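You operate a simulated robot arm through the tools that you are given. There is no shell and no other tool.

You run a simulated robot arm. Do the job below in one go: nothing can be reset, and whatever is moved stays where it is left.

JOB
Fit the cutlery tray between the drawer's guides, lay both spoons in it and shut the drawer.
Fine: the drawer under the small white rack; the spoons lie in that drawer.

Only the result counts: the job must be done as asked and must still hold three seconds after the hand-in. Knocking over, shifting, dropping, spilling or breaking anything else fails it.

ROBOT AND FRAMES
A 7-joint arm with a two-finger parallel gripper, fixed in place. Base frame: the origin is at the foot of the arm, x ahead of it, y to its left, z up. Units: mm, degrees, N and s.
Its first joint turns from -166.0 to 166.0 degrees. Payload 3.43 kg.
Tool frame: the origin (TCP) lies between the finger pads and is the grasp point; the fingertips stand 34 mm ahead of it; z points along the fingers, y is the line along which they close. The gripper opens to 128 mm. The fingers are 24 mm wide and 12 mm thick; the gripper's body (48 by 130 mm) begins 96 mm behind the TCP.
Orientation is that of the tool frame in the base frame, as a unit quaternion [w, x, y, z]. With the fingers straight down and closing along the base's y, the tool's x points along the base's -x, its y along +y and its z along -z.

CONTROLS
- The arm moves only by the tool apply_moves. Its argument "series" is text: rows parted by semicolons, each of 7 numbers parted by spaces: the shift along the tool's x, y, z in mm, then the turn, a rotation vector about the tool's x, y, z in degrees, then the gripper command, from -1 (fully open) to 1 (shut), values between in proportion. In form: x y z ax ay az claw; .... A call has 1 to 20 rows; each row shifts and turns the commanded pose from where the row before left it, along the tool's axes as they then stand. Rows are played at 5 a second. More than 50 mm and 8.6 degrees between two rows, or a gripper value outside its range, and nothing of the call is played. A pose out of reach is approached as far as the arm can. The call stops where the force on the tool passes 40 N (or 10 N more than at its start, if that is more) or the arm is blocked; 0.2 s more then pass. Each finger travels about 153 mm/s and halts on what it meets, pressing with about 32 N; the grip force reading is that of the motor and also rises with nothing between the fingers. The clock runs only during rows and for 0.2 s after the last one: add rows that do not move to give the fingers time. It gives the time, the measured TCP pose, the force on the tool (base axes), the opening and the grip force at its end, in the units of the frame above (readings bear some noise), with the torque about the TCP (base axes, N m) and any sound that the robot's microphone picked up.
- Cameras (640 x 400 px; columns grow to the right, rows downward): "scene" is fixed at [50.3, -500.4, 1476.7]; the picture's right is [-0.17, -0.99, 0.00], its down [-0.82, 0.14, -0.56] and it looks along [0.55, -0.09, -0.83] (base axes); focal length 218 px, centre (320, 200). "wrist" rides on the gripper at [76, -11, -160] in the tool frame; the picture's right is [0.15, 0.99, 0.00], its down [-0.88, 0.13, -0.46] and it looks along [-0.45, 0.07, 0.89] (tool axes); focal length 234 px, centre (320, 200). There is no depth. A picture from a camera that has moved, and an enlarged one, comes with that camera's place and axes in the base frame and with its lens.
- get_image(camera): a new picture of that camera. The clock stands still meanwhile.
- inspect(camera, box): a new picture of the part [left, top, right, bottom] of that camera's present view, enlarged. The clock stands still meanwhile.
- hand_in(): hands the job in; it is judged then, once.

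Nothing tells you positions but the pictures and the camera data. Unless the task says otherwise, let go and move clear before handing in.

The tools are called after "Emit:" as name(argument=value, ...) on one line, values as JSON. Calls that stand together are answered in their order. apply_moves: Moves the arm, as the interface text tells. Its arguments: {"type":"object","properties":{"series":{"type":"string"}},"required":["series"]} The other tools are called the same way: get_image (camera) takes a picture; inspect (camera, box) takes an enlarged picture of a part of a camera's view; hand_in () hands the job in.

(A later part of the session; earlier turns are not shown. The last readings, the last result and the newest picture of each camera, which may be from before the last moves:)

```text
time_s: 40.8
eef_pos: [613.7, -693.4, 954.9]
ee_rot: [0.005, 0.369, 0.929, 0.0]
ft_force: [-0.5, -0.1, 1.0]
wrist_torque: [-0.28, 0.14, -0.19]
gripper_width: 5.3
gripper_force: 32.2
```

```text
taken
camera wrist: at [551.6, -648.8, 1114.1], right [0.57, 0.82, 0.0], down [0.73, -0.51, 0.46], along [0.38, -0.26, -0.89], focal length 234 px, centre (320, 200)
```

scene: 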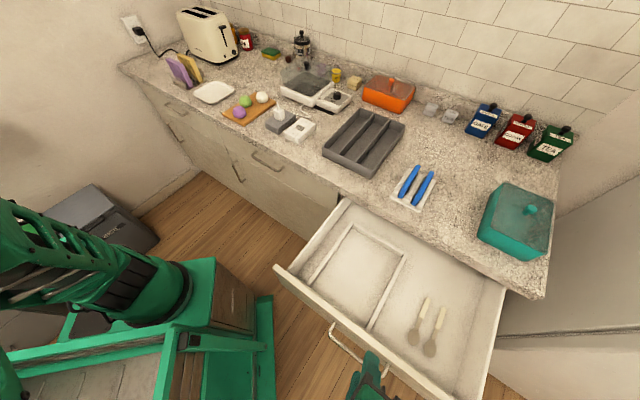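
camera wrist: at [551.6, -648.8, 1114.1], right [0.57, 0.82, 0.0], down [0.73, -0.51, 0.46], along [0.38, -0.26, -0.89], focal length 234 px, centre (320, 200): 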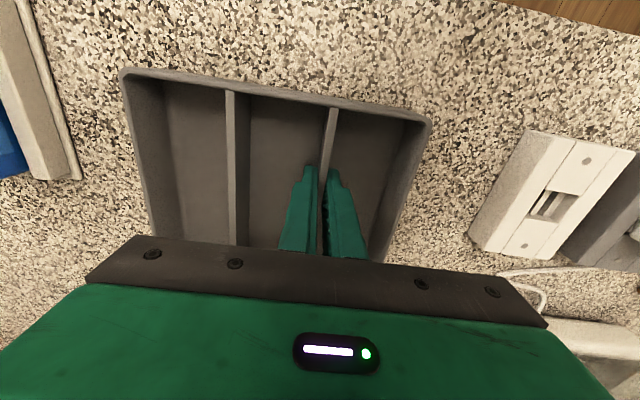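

Gripped. Now I'll slide it 60 mm toward the edge.

Emit:
apply_moves(series="10 0 0 0 0 0 1;12 0 0 0 0 0 1;14 0 0 0 0 0 1;14 0 0 0 0 0 1;10 0 0 0 0 0 1;0 0 0 0 0 0 1")

Emit:
get_image(camera="wrist")

```text
time_s: 42.2
eef_pos: [570.9, -651.7, 955.3]
ee_rot: [0.004, 0.368, 0.93, 0.001]
ft_force: [0.7, 0.8, -0.2]
wrist_torque: [-0.35, -0.08, 0.05]
gripper_width: 5.4
gripper_force: 31.8
```

```text
taken
camera wrist: at [508.6, -607.5, 1114.2], right [0.57, 0.82, 0.0], down [0.73, -0.51, 0.46], along [0.38, -0.26, -0.89], focal length 234 px, centre (320, 200)
```

wrist: 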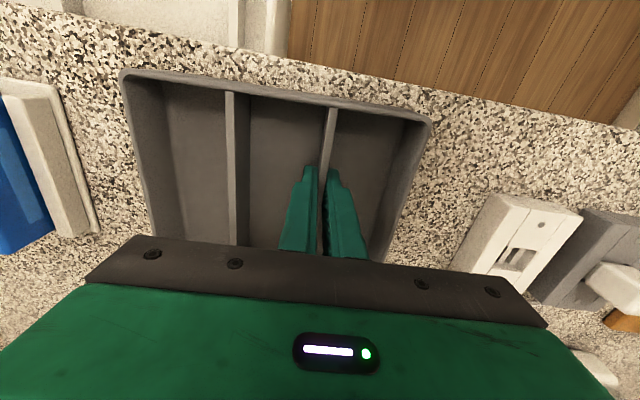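

Now I'll open a little, move along the divider to the tray's centre and grip again.

Emit:
apply_moves(series="0 0 0 0 0 0 0.6;0 0 0 0 0 0 0.4;0 0 0 0 0 0 0.4;-25 0 0 0 0 0 0.4;-25 0 0 0 0 0 0.4;-25 0 0 0 0 0 0.4;0 0 0 0 0 0 0.4;0 0 1 0 0 0 0.7;0 0 1 0 0 0 1;0 0 0 0 0 0 1;0 0 0 0 0 0 1")

Emit:
get_image(camera="wrist")

Emit:
get_image(camera="scene")

```text
time_s: 44.6
eef_pos: [628.6, -705.3, 956.2]
ee_rot: [0.006, 0.369, 0.93, -0.001]
ft_force: [6.7, -2.3, 15.2]
wrist_torque: [0.0, 0.42, 0.02]
gripper_width: 5.6
gripper_force: 32.2
```

```text
taken
camera wrist: at [564.9, -660.9, 1113.8], right [0.57, 0.82, 0.0], down [0.73, -0.51, 0.47], along [0.38, -0.26, -0.88], focal length 234 px, centre (320, 200)
```

wrist: 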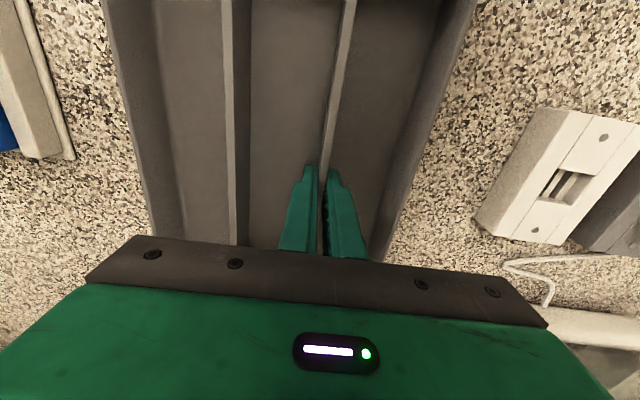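

```text
taken
```

scene: 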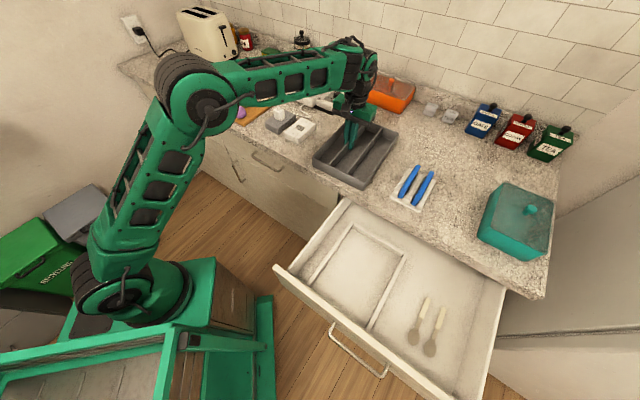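

Gripped at the tray's centre. I'll lift a little and check how it hangs.

Emit:
apply_moves(series="0 0 -5 0 0 0 1;0 0 -10 0 0 0 1;0 0 -15 0 0 0 1;0 0 -20 0 0 0 1;0 0 0 0 0 0 1;0 0 0 0 0 0 1")

Emit:
get_image(camera="wrist")

Emit:
inspect(camera="scene", box=[290, 80, 450, 200])

```text
time_s: 46.0
eef_pos: [626.7, -705.1, 1005.0]
ee_rot: [0.004, 0.368, 0.93, 0.001]
ft_force: [0.0, 0.5, -2.7]
wrist_torque: [0.08, -0.06, 0.05]
gripper_width: 5.3
gripper_force: 32.0
```

```text
taken
camera wrist: at [563.1, -661.1, 1163.3], right [0.57, 0.82, 0.0], down [0.73, -0.51, 0.46], along [0.38, -0.26, -0.89], focal length 234 px, centre (320, 200)
```

wrist: 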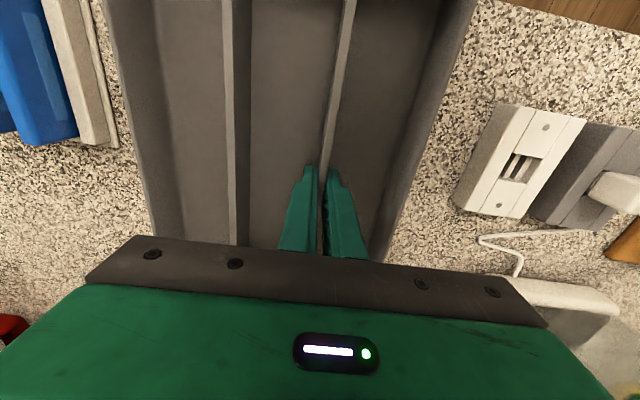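

```text
3.33 times, centred on (370, 140) of scene
camera zoom: at [50.3, -500.4, 1476.7], right [-0.17, -0.99, 0.0], down [-0.82, 0.14, -0.56], along [0.55, -0.09, -0.83], focal length 728 px, centre (153, 400)
```

zoom: 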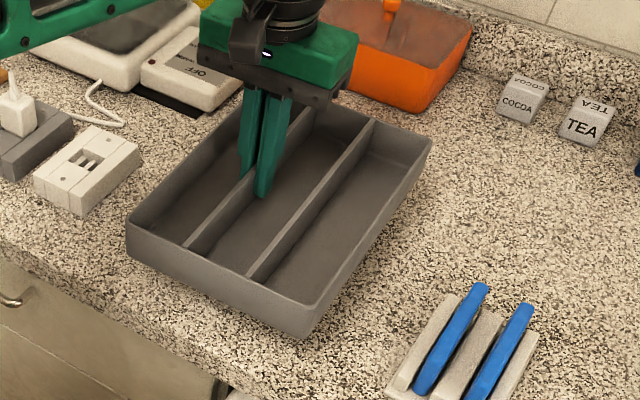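

The tray hangs level and weighs about 270 g. I'll square up the yaw, carry it back off the counter, then across to above the drawer bay.

Emit:
apply_moves(series="0 0 -15 0 0 0.9 1;0 0 -15 0 0 0.9 1;20 0 0 0 0 0 1;35 0 0 0 0 0 1;40 0 0 0 0 0 1;40 0 0 0 0 0 1;40 0 0 0 0 0 1;40 0 0 0 0 0 1;40 0 0 0 0 0 1;30 0 0 0 0 0 1;15 0 0 0 0 0 1;0 0 0 0 0 0 1;0 0 0 0 0 0 1")

Emit:
get_image(camera="scene")

```text
time_s: 48.8
eef_pos: [412.3, -489.6, 1030.5]
ee_rot: [0.005, 0.383, 0.924, 0.0]
ft_force: [0.9, -0.1, -1.6]
wrist_torque: [0.05, -0.07, -0.03]
gripper_width: 5.3
gripper_force: 31.6
```

```text
taken
```

scene: 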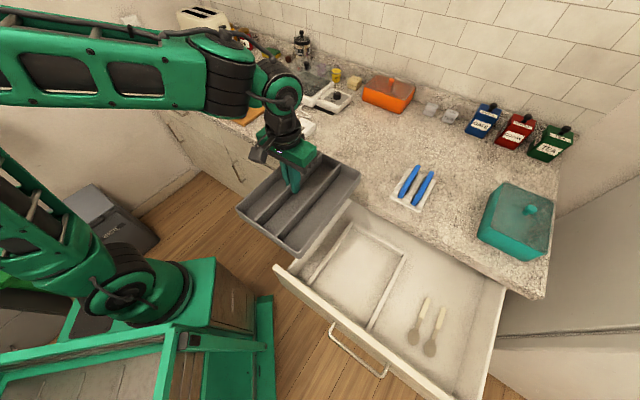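

Emit:
apply_moves(series="0 -15 0 0 0 0 1;0 -30 0 0 0 0 1;0 -38 0 0 0 0 1;0 -38 0 0 0 0 1;0 -38 0 0 0 0 1;0 -30 0 0 0 0 1;0 -23 0 0 0 0 1;0 0 0 0 0 0 1;0 0 0 0 0 0 1")

Emit:
get_image(camera="scene")

Emit:
get_image(camera="wrist")

```text
time_s: 50.8
eef_pos: [262.4, -642.1, 1029.5]
ee_rot: [0.004, 0.383, 0.924, 0.001]
ft_force: [-0.1, -0.4, -2.1]
wrist_torque: [0.03, -0.04, -0.02]
gripper_width: 5.4
gripper_force: 32.1
```

```text
taken
```

scene: 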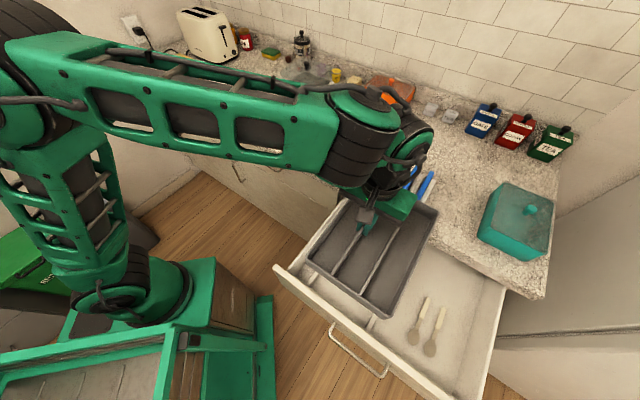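

```text
taken
camera wrist: at [201.4, -595.3, 1188.0], right [0.6, 0.8, 0.0], down [0.71, -0.53, 0.46], along [0.37, -0.27, -0.89], focal length 234 px, centre (320, 200)
```

wrist: 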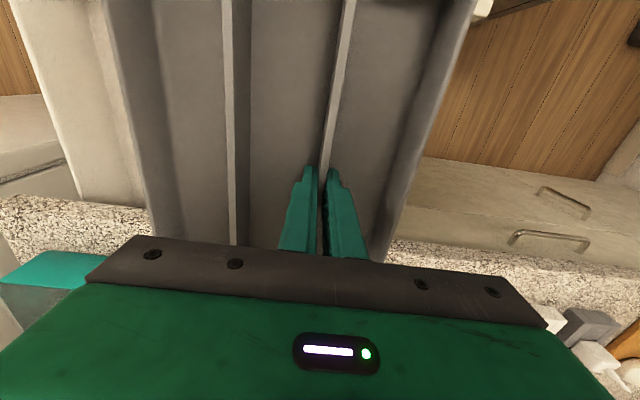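

Over the bay. I'll check alignment from the scene camera.

Emit:
inspect(camera="scene", box=[290, 180, 450, 340])

Emit:
inspect(camera="wrist", box=[80, 0, 280, 160])

Emit:
inspect(camera="wrist", box=[320, 0, 520, 160])

```text
2.50 times, centred on (370, 260) of scene
camera zoom: at [50.3, -500.4, 1476.7], right [-0.17, -0.99, 0.0], down [-0.82, 0.14, -0.56], along [0.55, -0.09, -0.83], focal length 546 px, centre (195, 50)
```

zoom: 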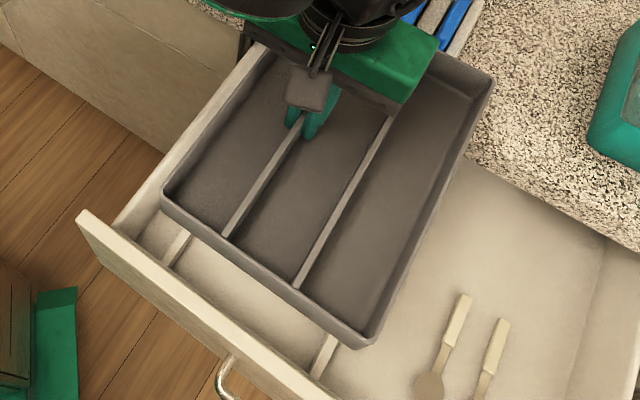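

```text
2.50 times, centred on (180, 80) of wrist
camera zoom: at [201.4, -595.3, 1188.0], right [0.6, 0.8, 0.0], down [0.71, -0.53, 0.46], along [0.37, -0.27, -0.89], focal length 585 px, centre (670, 500)
```

zoom: 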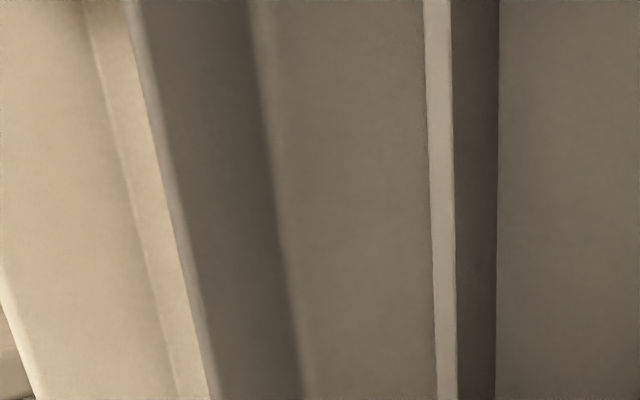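

```text
2.50 times, centred on (420, 80) of wrist
camera zoom: at [201.4, -595.3, 1188.0], right [0.6, 0.8, 0.0], down [0.71, -0.53, 0.46], along [0.37, -0.27, -0.89], focal length 585 px, centre (70, 500)
```

zoom: 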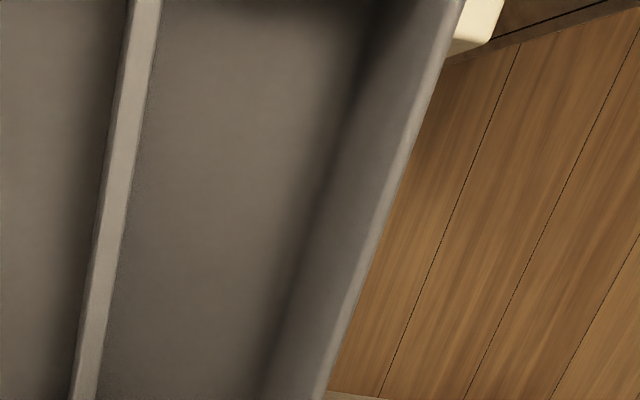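

Tray is laterally centred and square to the bay. I'll shift 4.5 mm toward the front and lower to just above the guides.

Emit:
apply_moves(series="4.6 0.5 30 0 0 0 1;0 0 40 0 0 0 1;0 0 40 0 0 0 1;0 0 40 0 0 0 1;0 0 30 0 0 0 1;0 0 19 0 0 0 1;0 0 0 0 0 0 1;0 0 0 0 0 0 1")

Emit:
get_image(camera="wrist")

Emit:
inspect(camera="scene", box=[270, 180, 450, 340])

```text
time_s: 52.6
eef_pos: [263.9, -640.5, 832.1]
ee_rot: [0.003, 0.382, 0.924, 0.0]
ft_force: [0.2, 0.2, -1.1]
wrist_torque: [0.06, -0.06, 0.06]
gripper_width: 5.6
gripper_force: 31.5
```

```text
taken
camera wrist: at [201.8, -593.3, 991.1], right [0.6, 0.8, 0.0], down [0.71, -0.53, 0.46], along [0.37, -0.27, -0.89], focal length 234 px, centre (320, 200)
```

wrist: 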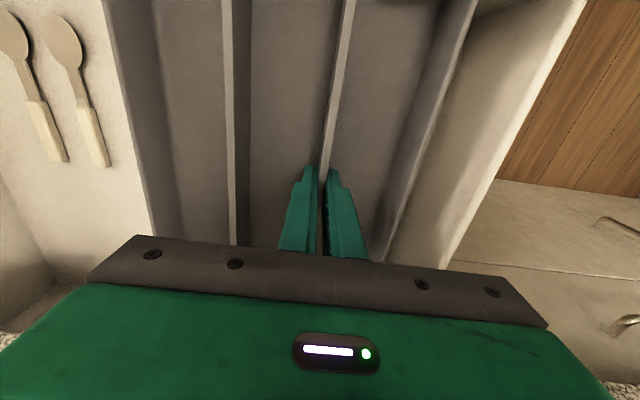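

```text
2.50 times, centred on (360, 260) of scene
camera zoom: at [50.3, -500.4, 1476.7], right [-0.17, -0.99, 0.0], down [-0.82, 0.14, -0.56], along [0.55, -0.09, -0.83], focal length 546 px, centre (220, 50)
```

zoom: 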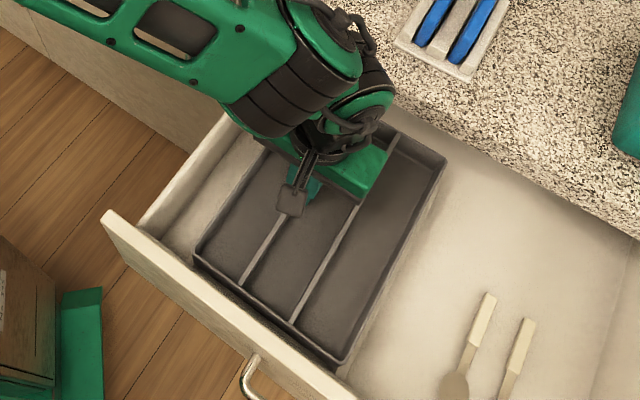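

Slight drift; I'll correct by about 5 mm in n and 2 mm in t, and lower slowly toward the guides.

Emit:
apply_moves(series="5 -2.2 10 0 0 0 1;0 0 15 0 0 0 1;0 0 10 0 0 0 1;0 0 0 0 0 0 1;0 0 0 0 0 0 1")

Emit:
inspect(camera="wrist", box=[80, 0, 280, 160])

Emit:
inspect(camera="wrist", box=[360, 0, 520, 240])

Emit:
inspect(camera="scene", box=[270, 200, 450, 320])

```text
time_s: 53.8
eef_pos: [258.9, -636.8, 797.8]
ee_rot: [0.004, 0.382, 0.924, 0.0]
ft_force: [-0.7, 0.1, -2.9]
wrist_torque: [0.04, -0.05, 0.01]
gripper_width: 5.6
gripper_force: 32.3
```

```text
2.50 times, centred on (180, 80) of wrist
camera zoom: at [196.9, -590.4, 955.8], right [0.6, 0.8, 0.0], down [0.71, -0.53, 0.46], along [0.37, -0.27, -0.89], focal length 585 px, centre (670, 500)
```

zoom: 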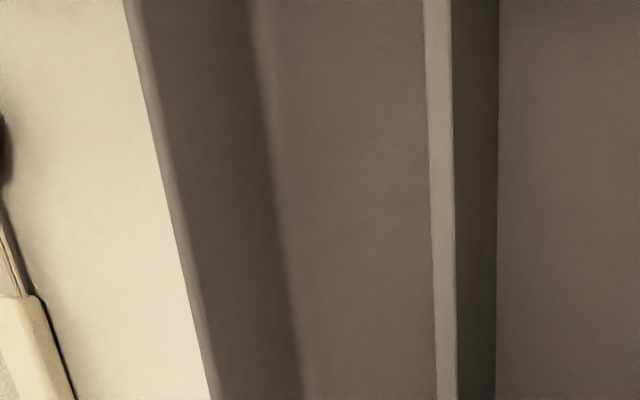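

```text
1.67 times, centred on (440, 120) of wrist
camera zoom: at [196.9, -590.4, 955.8], right [0.6, 0.8, 0.0], down [0.71, -0.53, 0.46], along [0.37, -0.27, -0.89], focal length 390 px, centre (120, 333)
```

zoom: 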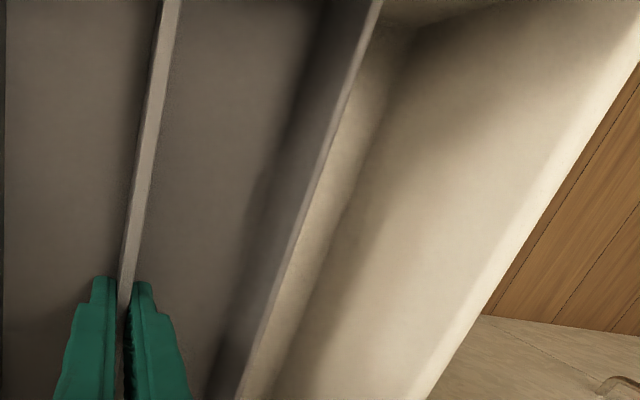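

```text
3.33 times, centred on (360, 260) of scene
camera zoom: at [50.3, -500.4, 1476.7], right [-0.17, -0.99, 0.0], down [-0.82, 0.14, -0.56], along [0.55, -0.09, -0.83], focal length 728 px, centre (187, 0)
```

zoom: 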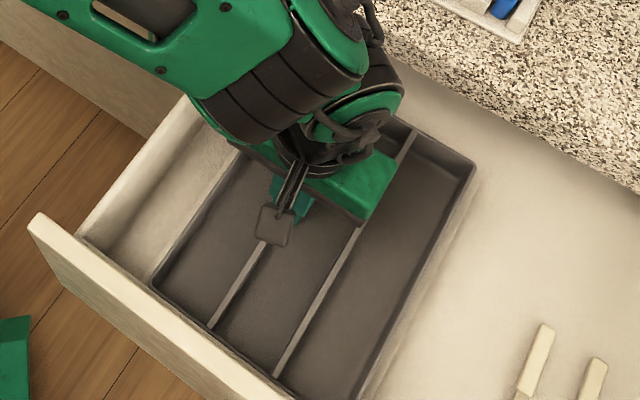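

Alignment looks right. I'll lower slowly; seating should happen around TCP z≈757, while catching on a guide would stop it near 787.

Emit:
apply_moves(series="0 0 5 0 0 0 1;0 0 5 0 0 0 1;0 0 5 0 0 0 1;0 0 5 0 0 0 1;0 0 0 0 0 0 1")

```text
time_s: 55.0
eef_pos: [258.1, -637.4, 776.6]
ee_rot: [0.005, 0.383, 0.924, 0.001]
ft_force: [-0.8, 0.6, -1.3]
wrist_torque: [0.07, -0.08, 0.0]
gripper_width: 5.7
gripper_force: 32.2
```

It has passed the guide-top level without contact. Continuing to the floor.

Emit:
apply_moves(series="0 0 4 0 0 0 1;0 0 4 0 0 0 1;0 0 4 0 0 0 1;0 0 0 0 0 0 1")

```text
time_s: 56.0
eef_pos: [259.2, -636.4, 764.1]
ee_rot: [0.004, 0.383, 0.924, 0.001]
ft_force: [-0.5, 0.3, -1.8]
wrist_torque: [0.02, -0.03, -0.01]
gripper_width: 5.2
gripper_force: 31.5
```

Emit:
apply_moves(series="0 0 3 0 0 0 1;0 0 2 0 0 0 1;0 0 2 0 0 0 1;0 0 0 0 0 0 1")

```text
time_s: 57.0
eef_pos: [258.7, -635.6, 757.1]
ee_rot: [0.004, 0.382, 0.924, 0.0]
ft_force: [-0.6, -0.5, -2.5]
wrist_torque: [0.05, -0.06, 0.01]
gripper_width: 5.5
gripper_force: 31.8
```

Emit:
apply_moves(series="0 0 1.5 0 0 0 1;0 0 1.5 0 0 0 1;0 0 1.5 0 0 0 1;0 0 0 0 0 0 1")

Emit:
inspect(camera="scene", box=[270, 200, 450, 320])

```text
time_s: 58.0
eef_pos: [258.7, -637.1, 755.0]
ee_rot: [0.005, 0.382, 0.924, 0.001]
ft_force: [1.1, -0.1, -3.8]
wrist_torque: [0.05, -0.08, 0.03]
gripper_width: 5.3
gripper_force: 32.3
```

```text
3.33 times, centred on (360, 260) of scene
camera zoom: at [50.3, -500.4, 1476.7], right [-0.17, -0.99, 0.0], down [-0.82, 0.14, -0.56], along [0.55, -0.09, -0.83], focal length 728 px, centre (187, 0)
```

zoom: 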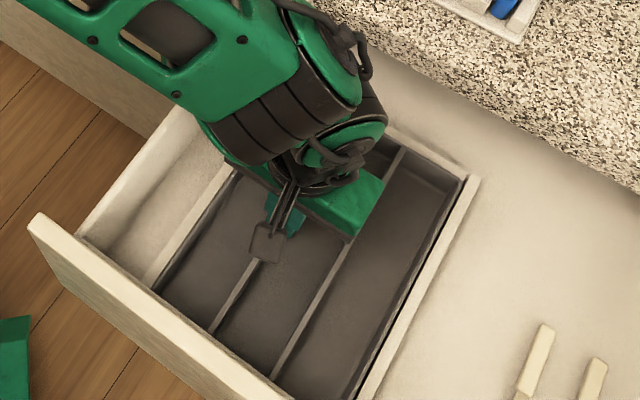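

The tray is down between the guides. A few more mm to the floor.

Emit:
apply_moves(series="0 0 1.5 0 0 0 1;0 0 1.5 0 0 0 1;0 0 0 0 0 0 1;0 0 0 0 0 0 1")

```text
time_s: 59.0
eef_pos: [260.2, -638.5, 751.1]
ee_rot: [0.005, 0.383, 0.924, -0.001]
ft_force: [0.9, -1.6, 22.8]
wrist_torque: [-0.31, 0.03, -0.09]
gripper_width: 5.5
gripper_force: 31.8
```

Contact with the floor at z≈751: seated. I'll release and rise straight up.

Emit:
apply_moves(series="0 0 -1 0 0 0 0.9;0 0 0 0 0 0 0.6;0 0 0 0 0 0 0.45;0 0 0 0 0 0 0.45;0 0 -10 0 0 0 0.45;0 0 -25 0 0 0 0.45;0 0 -40 0 0 0 0.45;0 0 -45 0 0 0 0.45;0 0 -45 0 0 0 0.45;0 0 -45 0 0 0 0.45;0 0 -45 0 0 0 0.45;0 0 0 0 0 0 0.45;0 0 0 0 0 0 0.45")

Emit:
get_image(camera="wrist")

Emit:
get_image(camera="scene")

```text
time_s: 61.8
eef_pos: [256.1, -636.2, 1006.8]
ee_rot: [0.004, 0.382, 0.924, 0.0]
ft_force: [0.2, 0.0, -0.2]
wrist_torque: [-0.02, 0.0, 0.0]
gripper_width: 35.4
gripper_force: 0.0
```

```text
taken
camera wrist: at [193.8, -590.1, 1165.5], right [0.6, 0.8, 0.0], down [0.71, -0.53, 0.46], along [0.37, -0.27, -0.89], focal length 234 px, centre (320, 200)
```

wrist: 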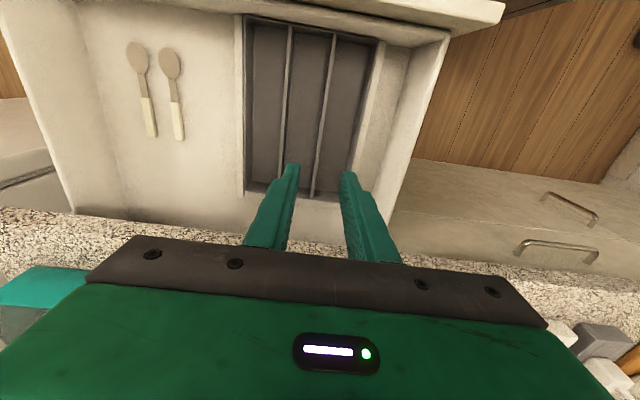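

```text
taken
```

scene: 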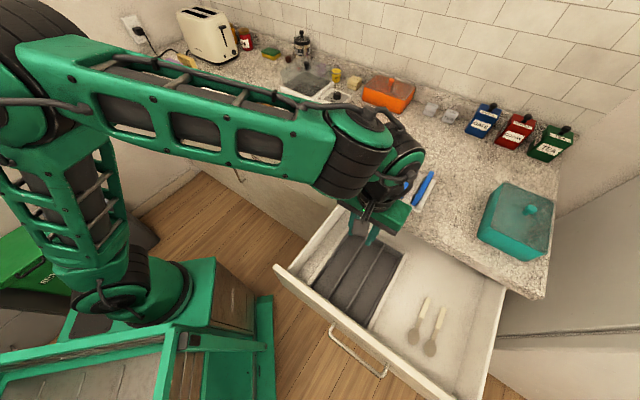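

The tray sits between the guides. Now zooming in to confirm its fit and to measure the spoons.

Emit:
inspect(camera="wrist", box=[220, 0, 420, 210])

Emit:
inspect(camera="wrist", box=[100, 30, 220, 150])

Emit:
inspect(camera="scene", box=[390, 280, 470, 360])

```text
1.90 times, centred on (320, 105) of wrist
camera zoom: at [193.8, -590.1, 1165.5], right [0.6, 0.8, 0.0], down [0.71, -0.53, 0.46], along [0.37, -0.27, -0.89], focal length 446 px, centre (320, 381)
```

zoom: 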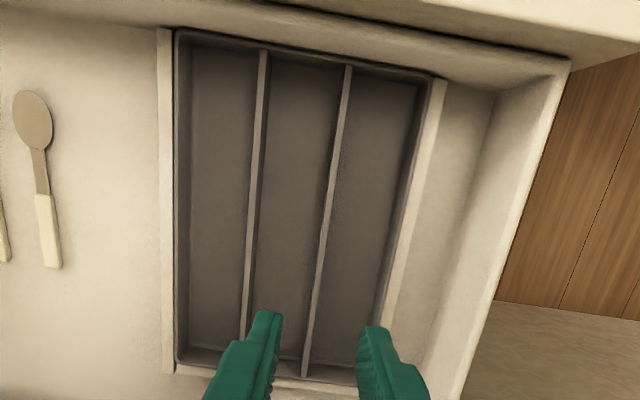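

```text
3.33 times, centred on (160, 90) of wrist
camera zoom: at [193.8, -590.1, 1165.5], right [0.6, 0.8, 0.0], down [0.71, -0.53, 0.46], along [0.37, -0.27, -0.89], focal length 781 px, centre (853, 567)
```

zoom: 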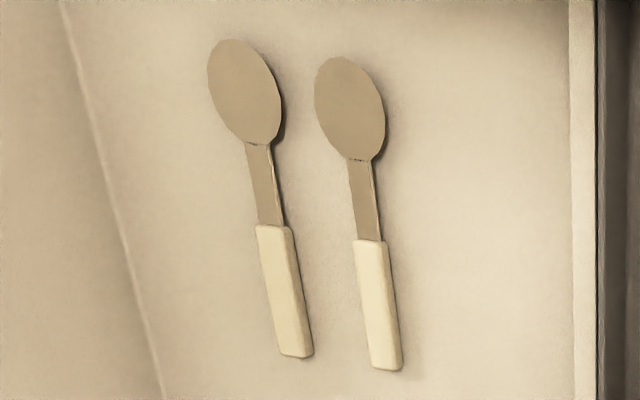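

```text
5.00 times, centred on (430, 320) of scene
camera zoom: at [50.3, -500.4, 1476.7], right [-0.17, -0.99, 0.0], down [-0.82, 0.14, -0.56], along [0.55, -0.09, -0.83], focal length 1092 px, centre (-230, -400)
```

zoom: 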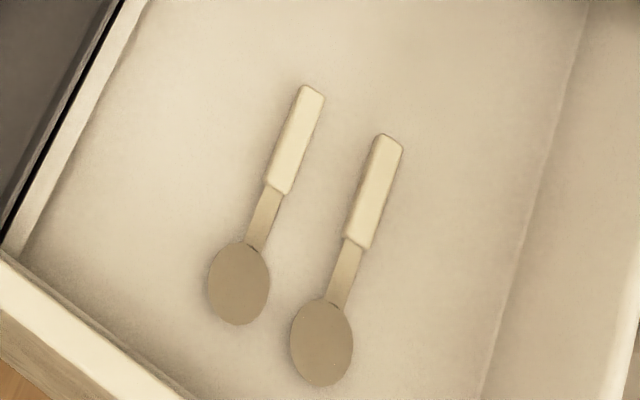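

The tray is fully seated, and both spoons lie roughly along the drawer's depth. I'll move above the nearer spoon's handle and check alignment before gripping.

Emit:
apply_moves(series="-3.4 -30 0 0 0 0 0.44;-3.4 -40 0 0 0 0 0.44;-3.4 -40 0 0 0 0 0.44;-3.4 -40 0 0 0 0 0.44;-3.4 -40 0 0 0 0 0.44;-3.4 -40 0 0 0 0 0.44;-3.6 -28.7 0 0 0 -1.5 0.44;0 0 40 0 0 0 0.44;0 0 40 0 0 0 0.44;0 0 40 0 0 0 0.44;0 0 40 0 0 0 0.44;0 0 27 0 0 0 0.44;0 0 0 0 0 0 0.44;0 0 0 0 0 0 0.44")

Emit:
get_image(camera="wrist")

Emit:
inspect(camera="wrist", box=[220, 80, 420, 240])

```text
time_s: 64.8
eef_pos: [92.4, -834.4, 814.9]
ee_rot: [0.004, 0.371, 0.929, 0.0]
ft_force: [0.6, 0.9, 0.7]
wrist_torque: [0.0, 0.03, 0.03]
gripper_width: 35.6
gripper_force: 0.0
```

```text
taken
camera wrist: at [29.8, -788.8, 973.4], right [0.58, 0.82, 0.0], down [0.72, -0.51, 0.46], along [0.38, -0.26, -0.89], focal length 234 px, centre (320, 200)
```

wrist: 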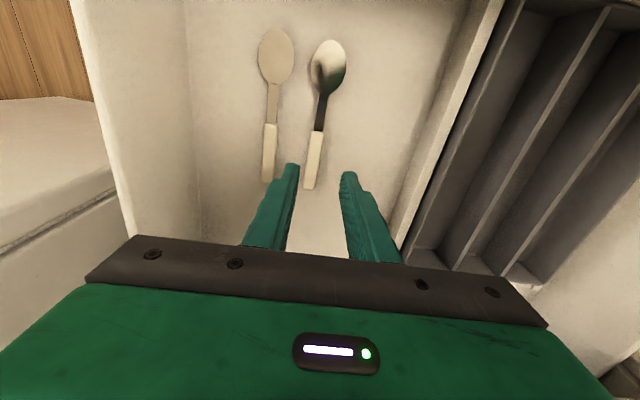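

```text
2.50 times, centred on (320, 160) of wrist
camera zoom: at [29.8, -788.8, 973.4], right [0.58, 0.82, 0.0], down [0.72, -0.51, 0.46], along [0.38, -0.26, -0.89], focal length 585 px, centre (320, 300)
```

zoom: 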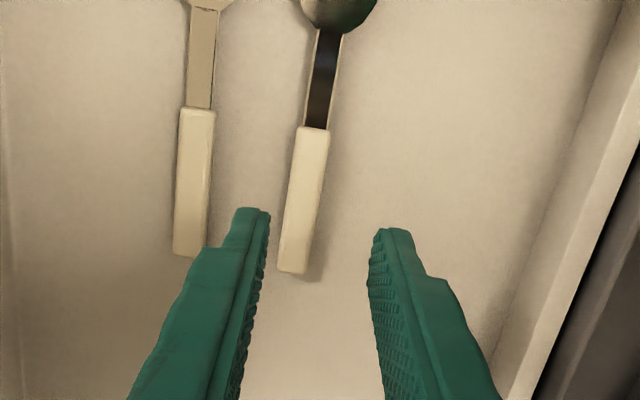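

The handle is parallel to the fingers but 7 mm off-centre. I'll correct that and descend.

Emit:
apply_moves(series="4 -6.8 10 0 0 0 0.44;0 0 20 0 0 0 0.44;0 0 15 0 0 0 0.44;0 0 7 0 0 0 0.44;0 0 0 0 0 0 0.44;0 0 0 0 0 0 0.44")

Emit:
inspect(camera="wrist", box=[220, 80, 420, 240])

```text
time_s: 66.2
eef_pos: [85.6, -836.7, 763.7]
ee_rot: [0.005, 0.371, 0.929, -0.001]
ft_force: [0.7, 0.4, -0.1]
wrist_torque: [0.02, -0.02, 0.0]
gripper_width: 35.6
gripper_force: 0.0
```

```text
2.50 times, centred on (320, 160) of wrist
camera zoom: at [22.6, -792.9, 923.1], right [0.58, 0.82, 0.0], down [0.72, -0.51, 0.46], along [0.38, -0.26, -0.89], focal length 585 px, centre (320, 300)
```

zoom: 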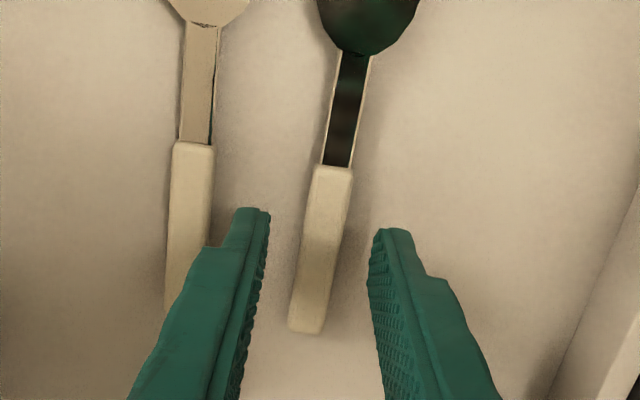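

Centred now. Descending slowly around the handle.

Emit:
apply_moves(series="0 0 6 0 0 0 0.44;0 0 5 0 0 0 0.44;0 0 3 0 0 0 0.44;0 0 0 0 0 0 0.44")

```text
time_s: 67.2
eef_pos: [87.0, -837.7, 751.2]
ee_rot: [0.004, 0.37, 0.929, 0.0]
ft_force: [-0.3, 0.3, -0.7]
wrist_torque: [-0.03, 0.02, -0.05]
gripper_width: 35.6
gripper_force: 0.1
```

Emit:
apply_moves(series="0 0 2 0 0 0 0.44;0 0 2 0 0 0 0.44;0 0 0 0 0 0 0.44")

Emit:
inspect(camera="wrist", box=[260, 120, 380, 220])

```text
time_s: 68.0
eef_pos: [84.8, -839.4, 747.3]
ee_rot: [0.004, 0.371, 0.929, 0.001]
ft_force: [-0.2, -0.6, 0.1]
wrist_torque: [0.02, -0.03, 0.02]
gripper_width: 35.7
gripper_force: 0.0
```

```text
4.00 times, centred on (320, 170) of wrist
camera zoom: at [22.2, -794.0, 906.1], right [0.58, 0.82, 0.0], down [0.72, -0.51, 0.46], along [0.38, -0.26, -0.89], focal length 937 px, centre (320, 320)
```

zoom: 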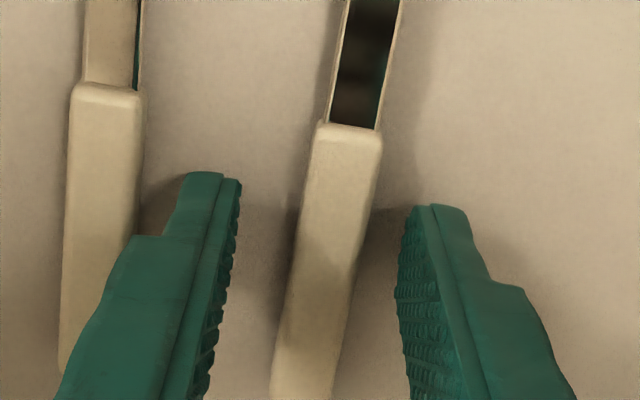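

Emit:
apply_moves(series="0 0 1.5 0 0 0 0.44;0 0 0 0 0 0 0.6;0 0 0 0 0 0 0.75;0 0 0 0 0 0 1;0 0 0 0 0 0 1;0 0 0 0 0 0 1")

Emit:
inspect(camera="wrist", box=[260, 120, 380, 220])

```text
time_s: 69.4
eef_pos: [86.2, -838.5, 745.9]
ee_rot: [0.005, 0.37, 0.929, 0.0]
ft_force: [-0.4, -0.1, -0.2]
wrist_torque: [-0.02, -0.03, 0.01]
gripper_width: 13.7
gripper_force: 31.8
```

```text
4.00 times, centred on (320, 170) of wrist
camera zoom: at [22.5, -794.0, 904.9], right [0.58, 0.82, 0.0], down [0.72, -0.51, 0.46], along [0.38, -0.26, -0.89], focal length 937 px, centre (320, 320)
```

zoom: 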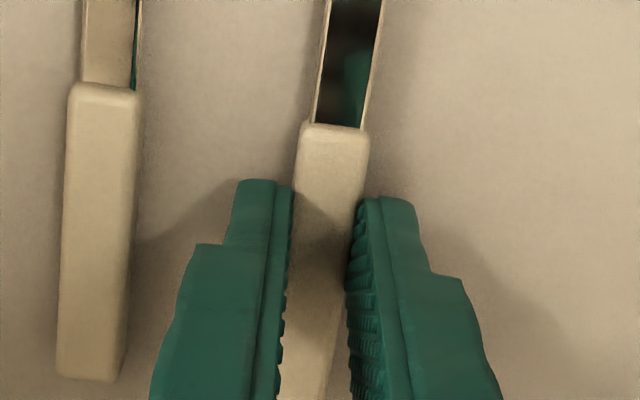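

Handle gripped (13.7 mm). I'll lift and check that it comes along.

Emit:
apply_moves(series="0 0 -4 0 0 0 1;0 0 -10 0 0 0 1;0 0 -20 0 0 0 1;0 0 -30 0 0 0 1;0 0 -36 0 0 0 1;0 0 0 0 0 0 1;0 0 0 0 0 0 1")

Emit:
get_image(camera="wrist")

Emit:
inspect(camera="scene", box=[330, 200, 500, 360])

```text
time_s: 71.0
eef_pos: [84.1, -839.5, 848.1]
ee_rot: [0.004, 0.371, 0.929, 0.0]
ft_force: [-0.5, 0.1, -0.1]
wrist_torque: [-0.02, -0.02, -0.02]
gripper_width: 13.8
gripper_force: 31.6
```

```text
taken
camera wrist: at [21.1, -794.8, 1006.8], right [0.58, 0.82, 0.0], down [0.72, -0.51, 0.46], along [0.38, -0.26, -0.89], focal length 234 px, centre (320, 200)
```

wrist: 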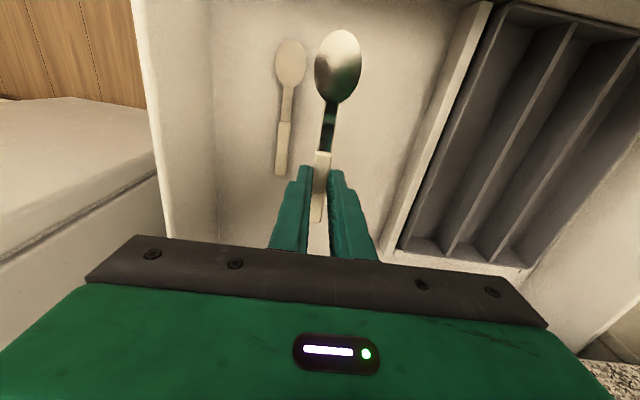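

```text
2.50 times, centred on (415, 280) of scene
camera zoom: at [50.3, -500.4, 1476.7], right [-0.17, -0.99, 0.0], down [-0.82, 0.14, -0.56], along [0.55, -0.09, -0.83], focal length 546 px, centre (82, 0)
```

zoom: 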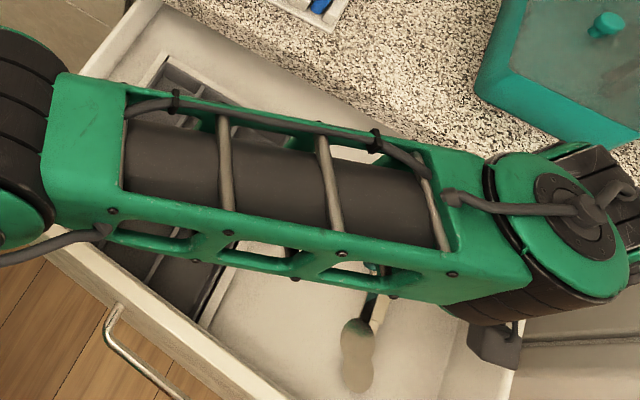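

The spoon is securely held. I'll square up and carry it over to the tray's right compartment, then look down to align.

Emit:
apply_moves(series="0 0 0 0 0 1.5 1;-1 25 0 0 0 0 1;-1 38 0 0 0 0 1;-1 38 0 0 0 0 1;-1 38 0 0 0 0 1;-1 30 0 0 0 0 1;0 0 0 0 0 0 1;0 0 0 0 0 0 1")

Emit:
get_image(camera="wrist")

Emit:
inspect(camera="wrist", box=[220, 40, 420, 240])

```text
time_s: 72.8
eef_pos: [208.5, -722.4, 846.9]
ee_rot: [0.003, 0.383, 0.924, 0.0]
ft_force: [0.3, -0.4, -0.1]
wrist_torque: [0.01, -0.01, 0.0]
gripper_width: 13.8
gripper_force: 31.7
```

```text
taken
camera wrist: at [147.3, -675.8, 1006.2], right [0.6, 0.8, 0.0], down [0.71, -0.53, 0.46], along [0.37, -0.27, -0.89], focal length 234 px, centre (320, 200)
```

wrist: 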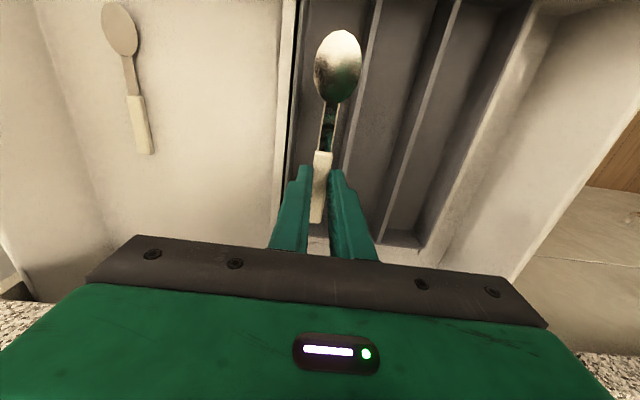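

```text
2.00 times, centred on (320, 140) of wrist
camera zoom: at [147.3, -675.8, 1006.2], right [0.6, 0.8, 0.0], down [0.71, -0.53, 0.46], along [0.37, -0.27, -0.89], focal length 468 px, centre (320, 320)
```

zoom: 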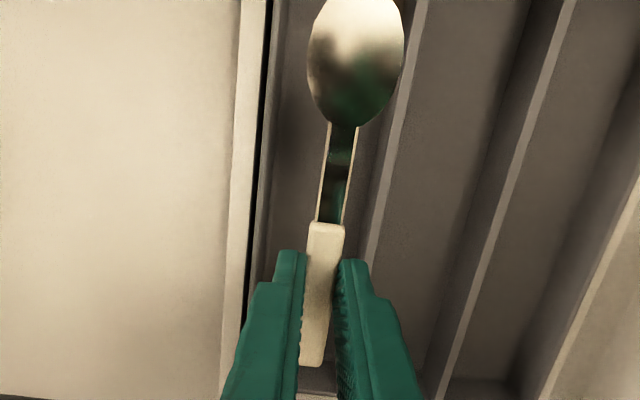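

The spoon lines up with the compartment. Lowering it in.

Emit:
apply_moves(series="0 -1 15 0 0 0 1;0 0 20 0 0 0 1;0 0 20 0 0 0 1;0 0 15 0 0 0 1;0 0 10 0 0 0 1;0 0 6 0 0 0 1;0 0 0 0 0 0 1;0 0 0 0 0 0 1")

Emit:
get_image(camera="wrist")

```text
time_s: 74.6
eef_pos: [207.9, -725.5, 761.4]
ee_rot: [0.005, 0.382, 0.924, 0.001]
ft_force: [-0.4, -0.5, 0.1]
wrist_torque: [-0.04, -0.01, -0.02]
gripper_width: 13.9
gripper_force: 31.9
```

```text
taken
camera wrist: at [145.2, -677.9, 920.1], right [0.6, 0.8, 0.0], down [0.71, -0.53, 0.46], along [0.37, -0.27, -0.89], focal length 234 px, centre (320, 200)
```

wrist: 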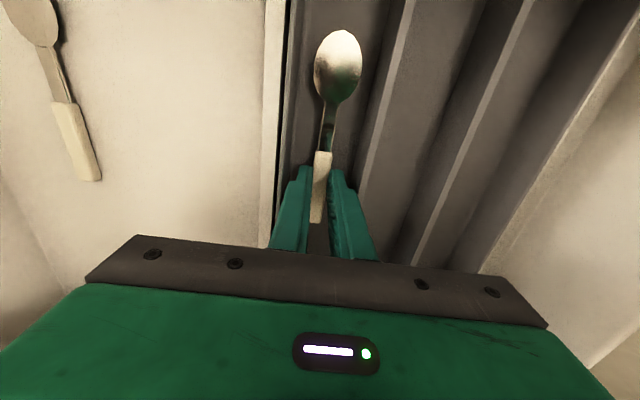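

Emit:
apply_moves(series="0 1 2 0 0 0 1;0 0 2 0 0 0 1;0 0 2 0 0 0 1;0 0 0 0 0 0 1")

```text
time_s: 75.6
eef_pos: [209.5, -722.2, 755.0]
ee_rot: [0.005, 0.382, 0.924, 0.001]
ft_force: [-0.1, -0.1, 0.6]
wrist_torque: [0.0, -0.02, 0.01]
gripper_width: 13.6
gripper_force: 32.1
```

Emit:
apply_moves(series="0 0 1.5 0 0 0 1;0 0 1.5 0 0 0 1;0 0 0 0 0 0 1")

```text
time_s: 76.4
eef_pos: [208.0, -722.6, 751.6]
ee_rot: [0.005, 0.383, 0.924, 0.0]
ft_force: [-0.3, -0.1, -0.6]
wrist_torque: [0.01, 0.01, -0.04]
gripper_width: 13.9
gripper_force: 31.9
```

Emit:
apply_moves(series="0 0 1.2 0 0 0 1;0 0 0 0 0 0 1;0 0 0 0 0 0 0.9;0 0 0 0 0 0 0.75;0 0 0 0 0 0 0.62;0 0 0 0 0 0 0.62;0 0 -5 0 0 0 0.62;0 0 -15 0 0 0 0.62;0 0 -30 0 0 0 0.62;0 0 -35 0 0 0 0.62;0 0 0 0 0 0 0.62;0 0 0 0 0 0 0.62")

Emit:
get_image(camera="wrist")

```text
time_s: 79.0
eef_pos: [206.2, -724.1, 837.9]
ee_rot: [0.004, 0.382, 0.924, 0.001]
ft_force: [-0.5, 0.3, 0.3]
wrist_torque: [-0.08, -0.02, -0.03]
gripper_width: 24.4
gripper_force: 0.0
```

```text
taken
camera wrist: at [145.1, -678.2, 996.3], right [0.6, 0.8, 0.0], down [0.71, -0.53, 0.46], along [0.37, -0.27, -0.89], focal length 234 px, centre (320, 200)
```

wrist: 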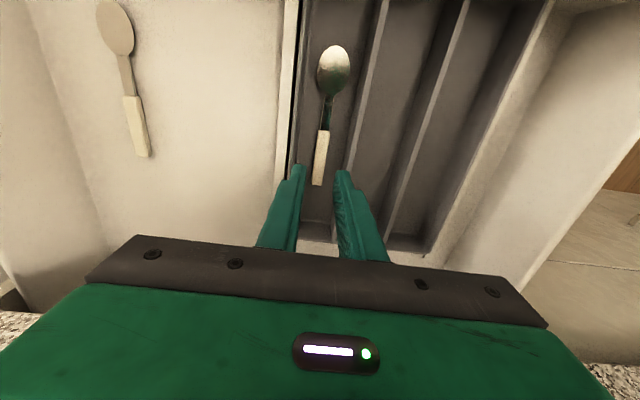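

Spoon one lies in the tray. Next I'll go over the second spoon's handle.

Emit:
apply_moves(series="1 -25 0 0 0 0 0.62;1 -40 0 0 0 0 0.62;1 -40 0 0 0 0 0.5;1 -40 0 0 0 0 0.44;1 -40 0 0 0 0 0.44;0 -30 0 0 0 -1.5 0.44;0 0 10 0 0 0 0.44;0 0 10 0 0 0 0.44;0 0 0 0 0 0 0.44;0 0 0 0 0 0 0.44")

Emit:
inspect(camera="wrist", box=[220, 80, 420, 240])

Emit:
get_image(camera="wrist")

```text
time_s: 81.2
eef_pos: [50.7, -869.9, 813.6]
ee_rot: [0.004, 0.371, 0.929, -0.001]
ft_force: [0.9, 1.1, -0.3]
wrist_torque: [0.0, 0.04, -0.02]
gripper_width: 36.0
gripper_force: 0.1
```

```text
2.50 times, centred on (320, 160) of wrist
camera zoom: at [-12.3, -825.3, 972.5], right [0.58, 0.82, 0.0], down [0.72, -0.51, 0.46], along [0.38, -0.26, -0.89], focal length 585 px, centre (320, 300)
```

zoom: 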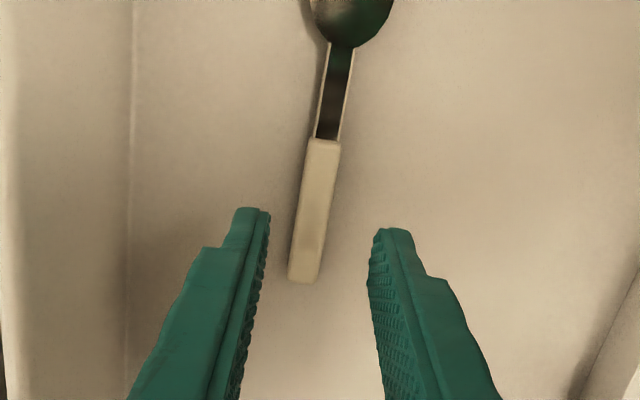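

```text
taken
camera wrist: at [-12.3, -825.3, 972.5], right [0.58, 0.82, 0.0], down [0.72, -0.51, 0.46], along [0.38, -0.26, -0.89], focal length 234 px, centre (320, 200)
```

wrist: 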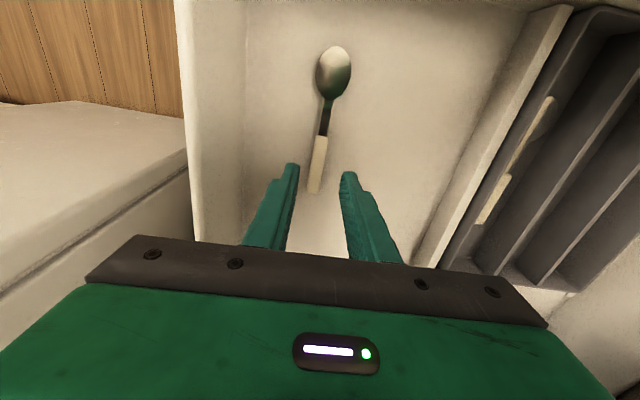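

Well aligned (1 mm off). Descending around the second handle.

Emit:
apply_moves(series="0 -1 20 0 0 0 0.44;0 0 20 0 0 0 0.44;0 0 12 0 0 0 0.44;0 0 8 0 0 0 0.44;0 0 4 0 0 0 0.44;0 0 0 0 0 0 0.44;0 0 0 0 0 0 0.44")

Emit:
inspect(camera="wrist", box=[260, 120, 380, 220])

```text
time_s: 82.8
eef_pos: [50.8, -871.4, 749.1]
ee_rot: [0.004, 0.371, 0.929, 0.0]
ft_force: [-0.1, -0.2, -1.1]
wrist_torque: [0.02, 0.0, 0.02]
gripper_width: 35.8
gripper_force: 0.0
```

```text
4.00 times, centred on (320, 170) of wrist
camera zoom: at [-11.9, -826.6, 908.4], right [0.58, 0.82, 0.0], down [0.72, -0.51, 0.46], along [0.38, -0.26, -0.89], focal length 937 px, centre (320, 320)
```

zoom: 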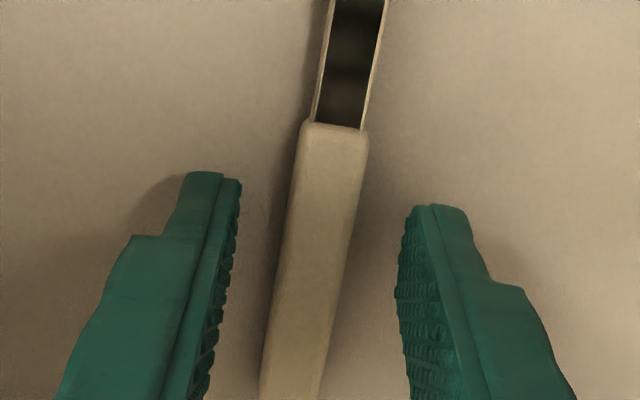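

Good. A few mm lower, then close and lift.

Emit:
apply_moves(series="0 0 2 0 0 0 0.44;0 0 1.5 0 0 0 0.44;0 0 0 0 0 0 0.6;0 0 0 0 0 0 0.75;0 0 0 0 0 0 1;0 0 0 0 0 0 1;0 0 0 0 0 0 1;0 0 -4 0 0 0 1;0 0 -10 0 0 0 1;0 0 -20 0 0 0 1;0 0 -30 0 0 0 1;0 0 -36 0 0 0 1;0 0 0 0 0 0 1")

Emit:
get_image(camera="wrist")

```text
time_s: 85.6
eef_pos: [51.1, -867.4, 847.0]
ee_rot: [0.005, 0.372, 0.928, 0.0]
ft_force: [0.4, 0.7, -1.1]
wrist_torque: [0.01, -0.01, -0.03]
gripper_width: 13.7
gripper_force: 32.2
```

```text
taken
camera wrist: at [-11.3, -823.1, 1005.2], right [0.58, 0.82, 0.0], down [0.72, -0.51, 0.46], along [0.38, -0.27, -0.89], focal length 234 px, centre (320, 200)
```

wrist: 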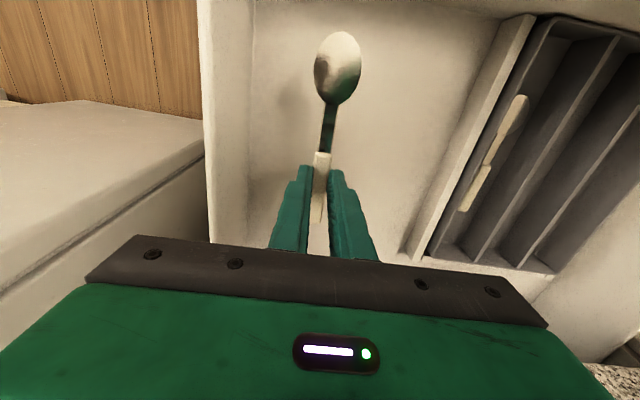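

Second spoon held. Carrying it to the tray's middle compartment.

Emit:
apply_moves(series="0 0 0 0 0 1.5 1;-1 25 0 0 0 0 1;-1 40 0 0 0 0 1;-1 40 0 0 0 0 1;-1 40 0 0 0 0 1;-1 40 0 0 0 0 1;-1 40 0 0 0 0 1;-1 32 0 0 0 0 1;-1 20 0 0 0 0 1;0 0 0 0 0 0 1;0 0 0 0 0 0 1")

Emit:
get_image(camera="wrist")

Emit:
inspect(camera="wrist", box=[220, 40, 420, 240])

```text
time_s: 88.0
eef_pos: [254.8, -680.1, 849.1]
ee_rot: [0.004, 0.383, 0.924, 0.001]
ft_force: [0.2, 0.3, -1.0]
wrist_torque: [0.02, -0.01, 0.01]
gripper_width: 13.6
gripper_force: 31.5
```

```text
taken
camera wrist: at [193.3, -633.7, 1008.4], right [0.6, 0.8, 0.0], down [0.71, -0.53, 0.46], along [0.37, -0.27, -0.89], focal length 234 px, centre (320, 200)
```

wrist: 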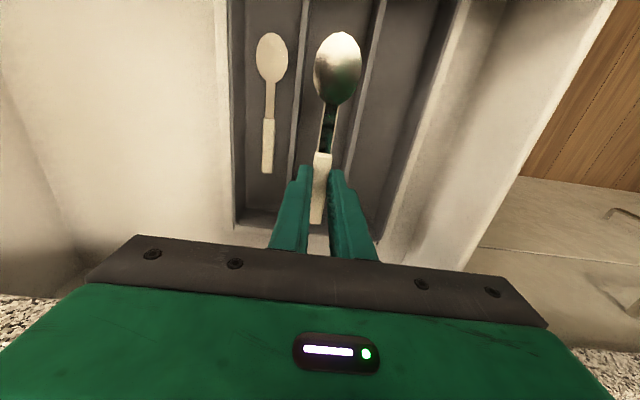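

```text
2.00 times, centred on (320, 140) of wrist
camera zoom: at [193.3, -633.7, 1008.4], right [0.6, 0.8, 0.0], down [0.71, -0.53, 0.46], along [0.37, -0.27, -0.89], focal length 468 px, centre (320, 320)
```

zoom: 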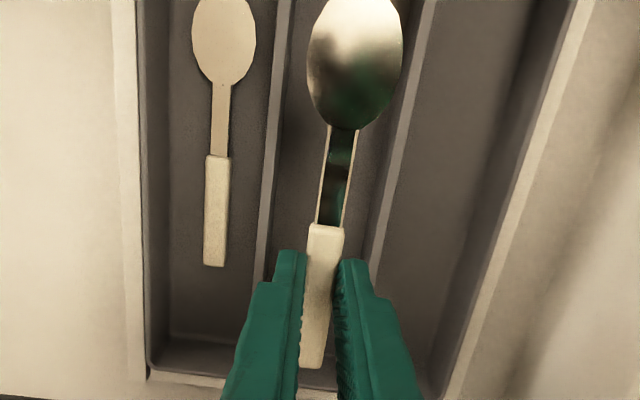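

The middle compartment's centre is about 2.5 mm to the side; correcting and lowering.

Emit:
apply_moves(series="0 2.5 15 0 0 0 1;0 0 20 0 0 0 1;0 0 20 0 0 0 1;0 0 15 0 0 0 1;0 0 12 0 0 0 1;0 0 8 0 0 0 1;0 0 4 0 0 0 1;0 0 0 0 0 0 1;0 0 0 0 0 0 1")

Emit:
get_image(camera="wrist")

```text
time_s: 90.0
eef_pos: [255.3, -678.2, 754.4]
ee_rot: [0.003, 0.382, 0.924, 0.001]
ft_force: [0.9, 0.7, 0.4]
wrist_torque: [0.01, -0.02, 0.01]
gripper_width: 13.9
gripper_force: 32.1
```

```text
taken
camera wrist: at [192.7, -632.0, 913.4], right [0.6, 0.8, 0.0], down [0.71, -0.53, 0.46], along [0.37, -0.27, -0.89], focal length 234 px, centre (320, 200)
```

wrist: 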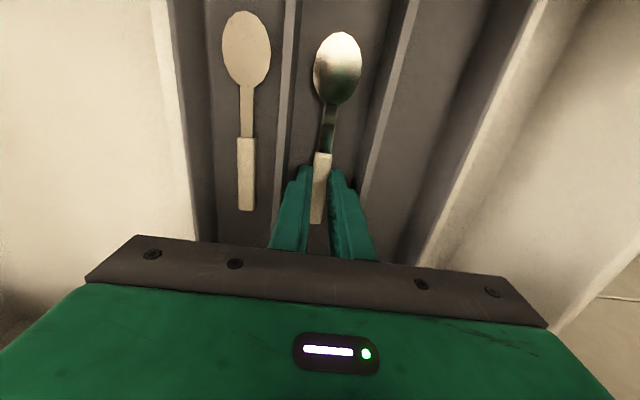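

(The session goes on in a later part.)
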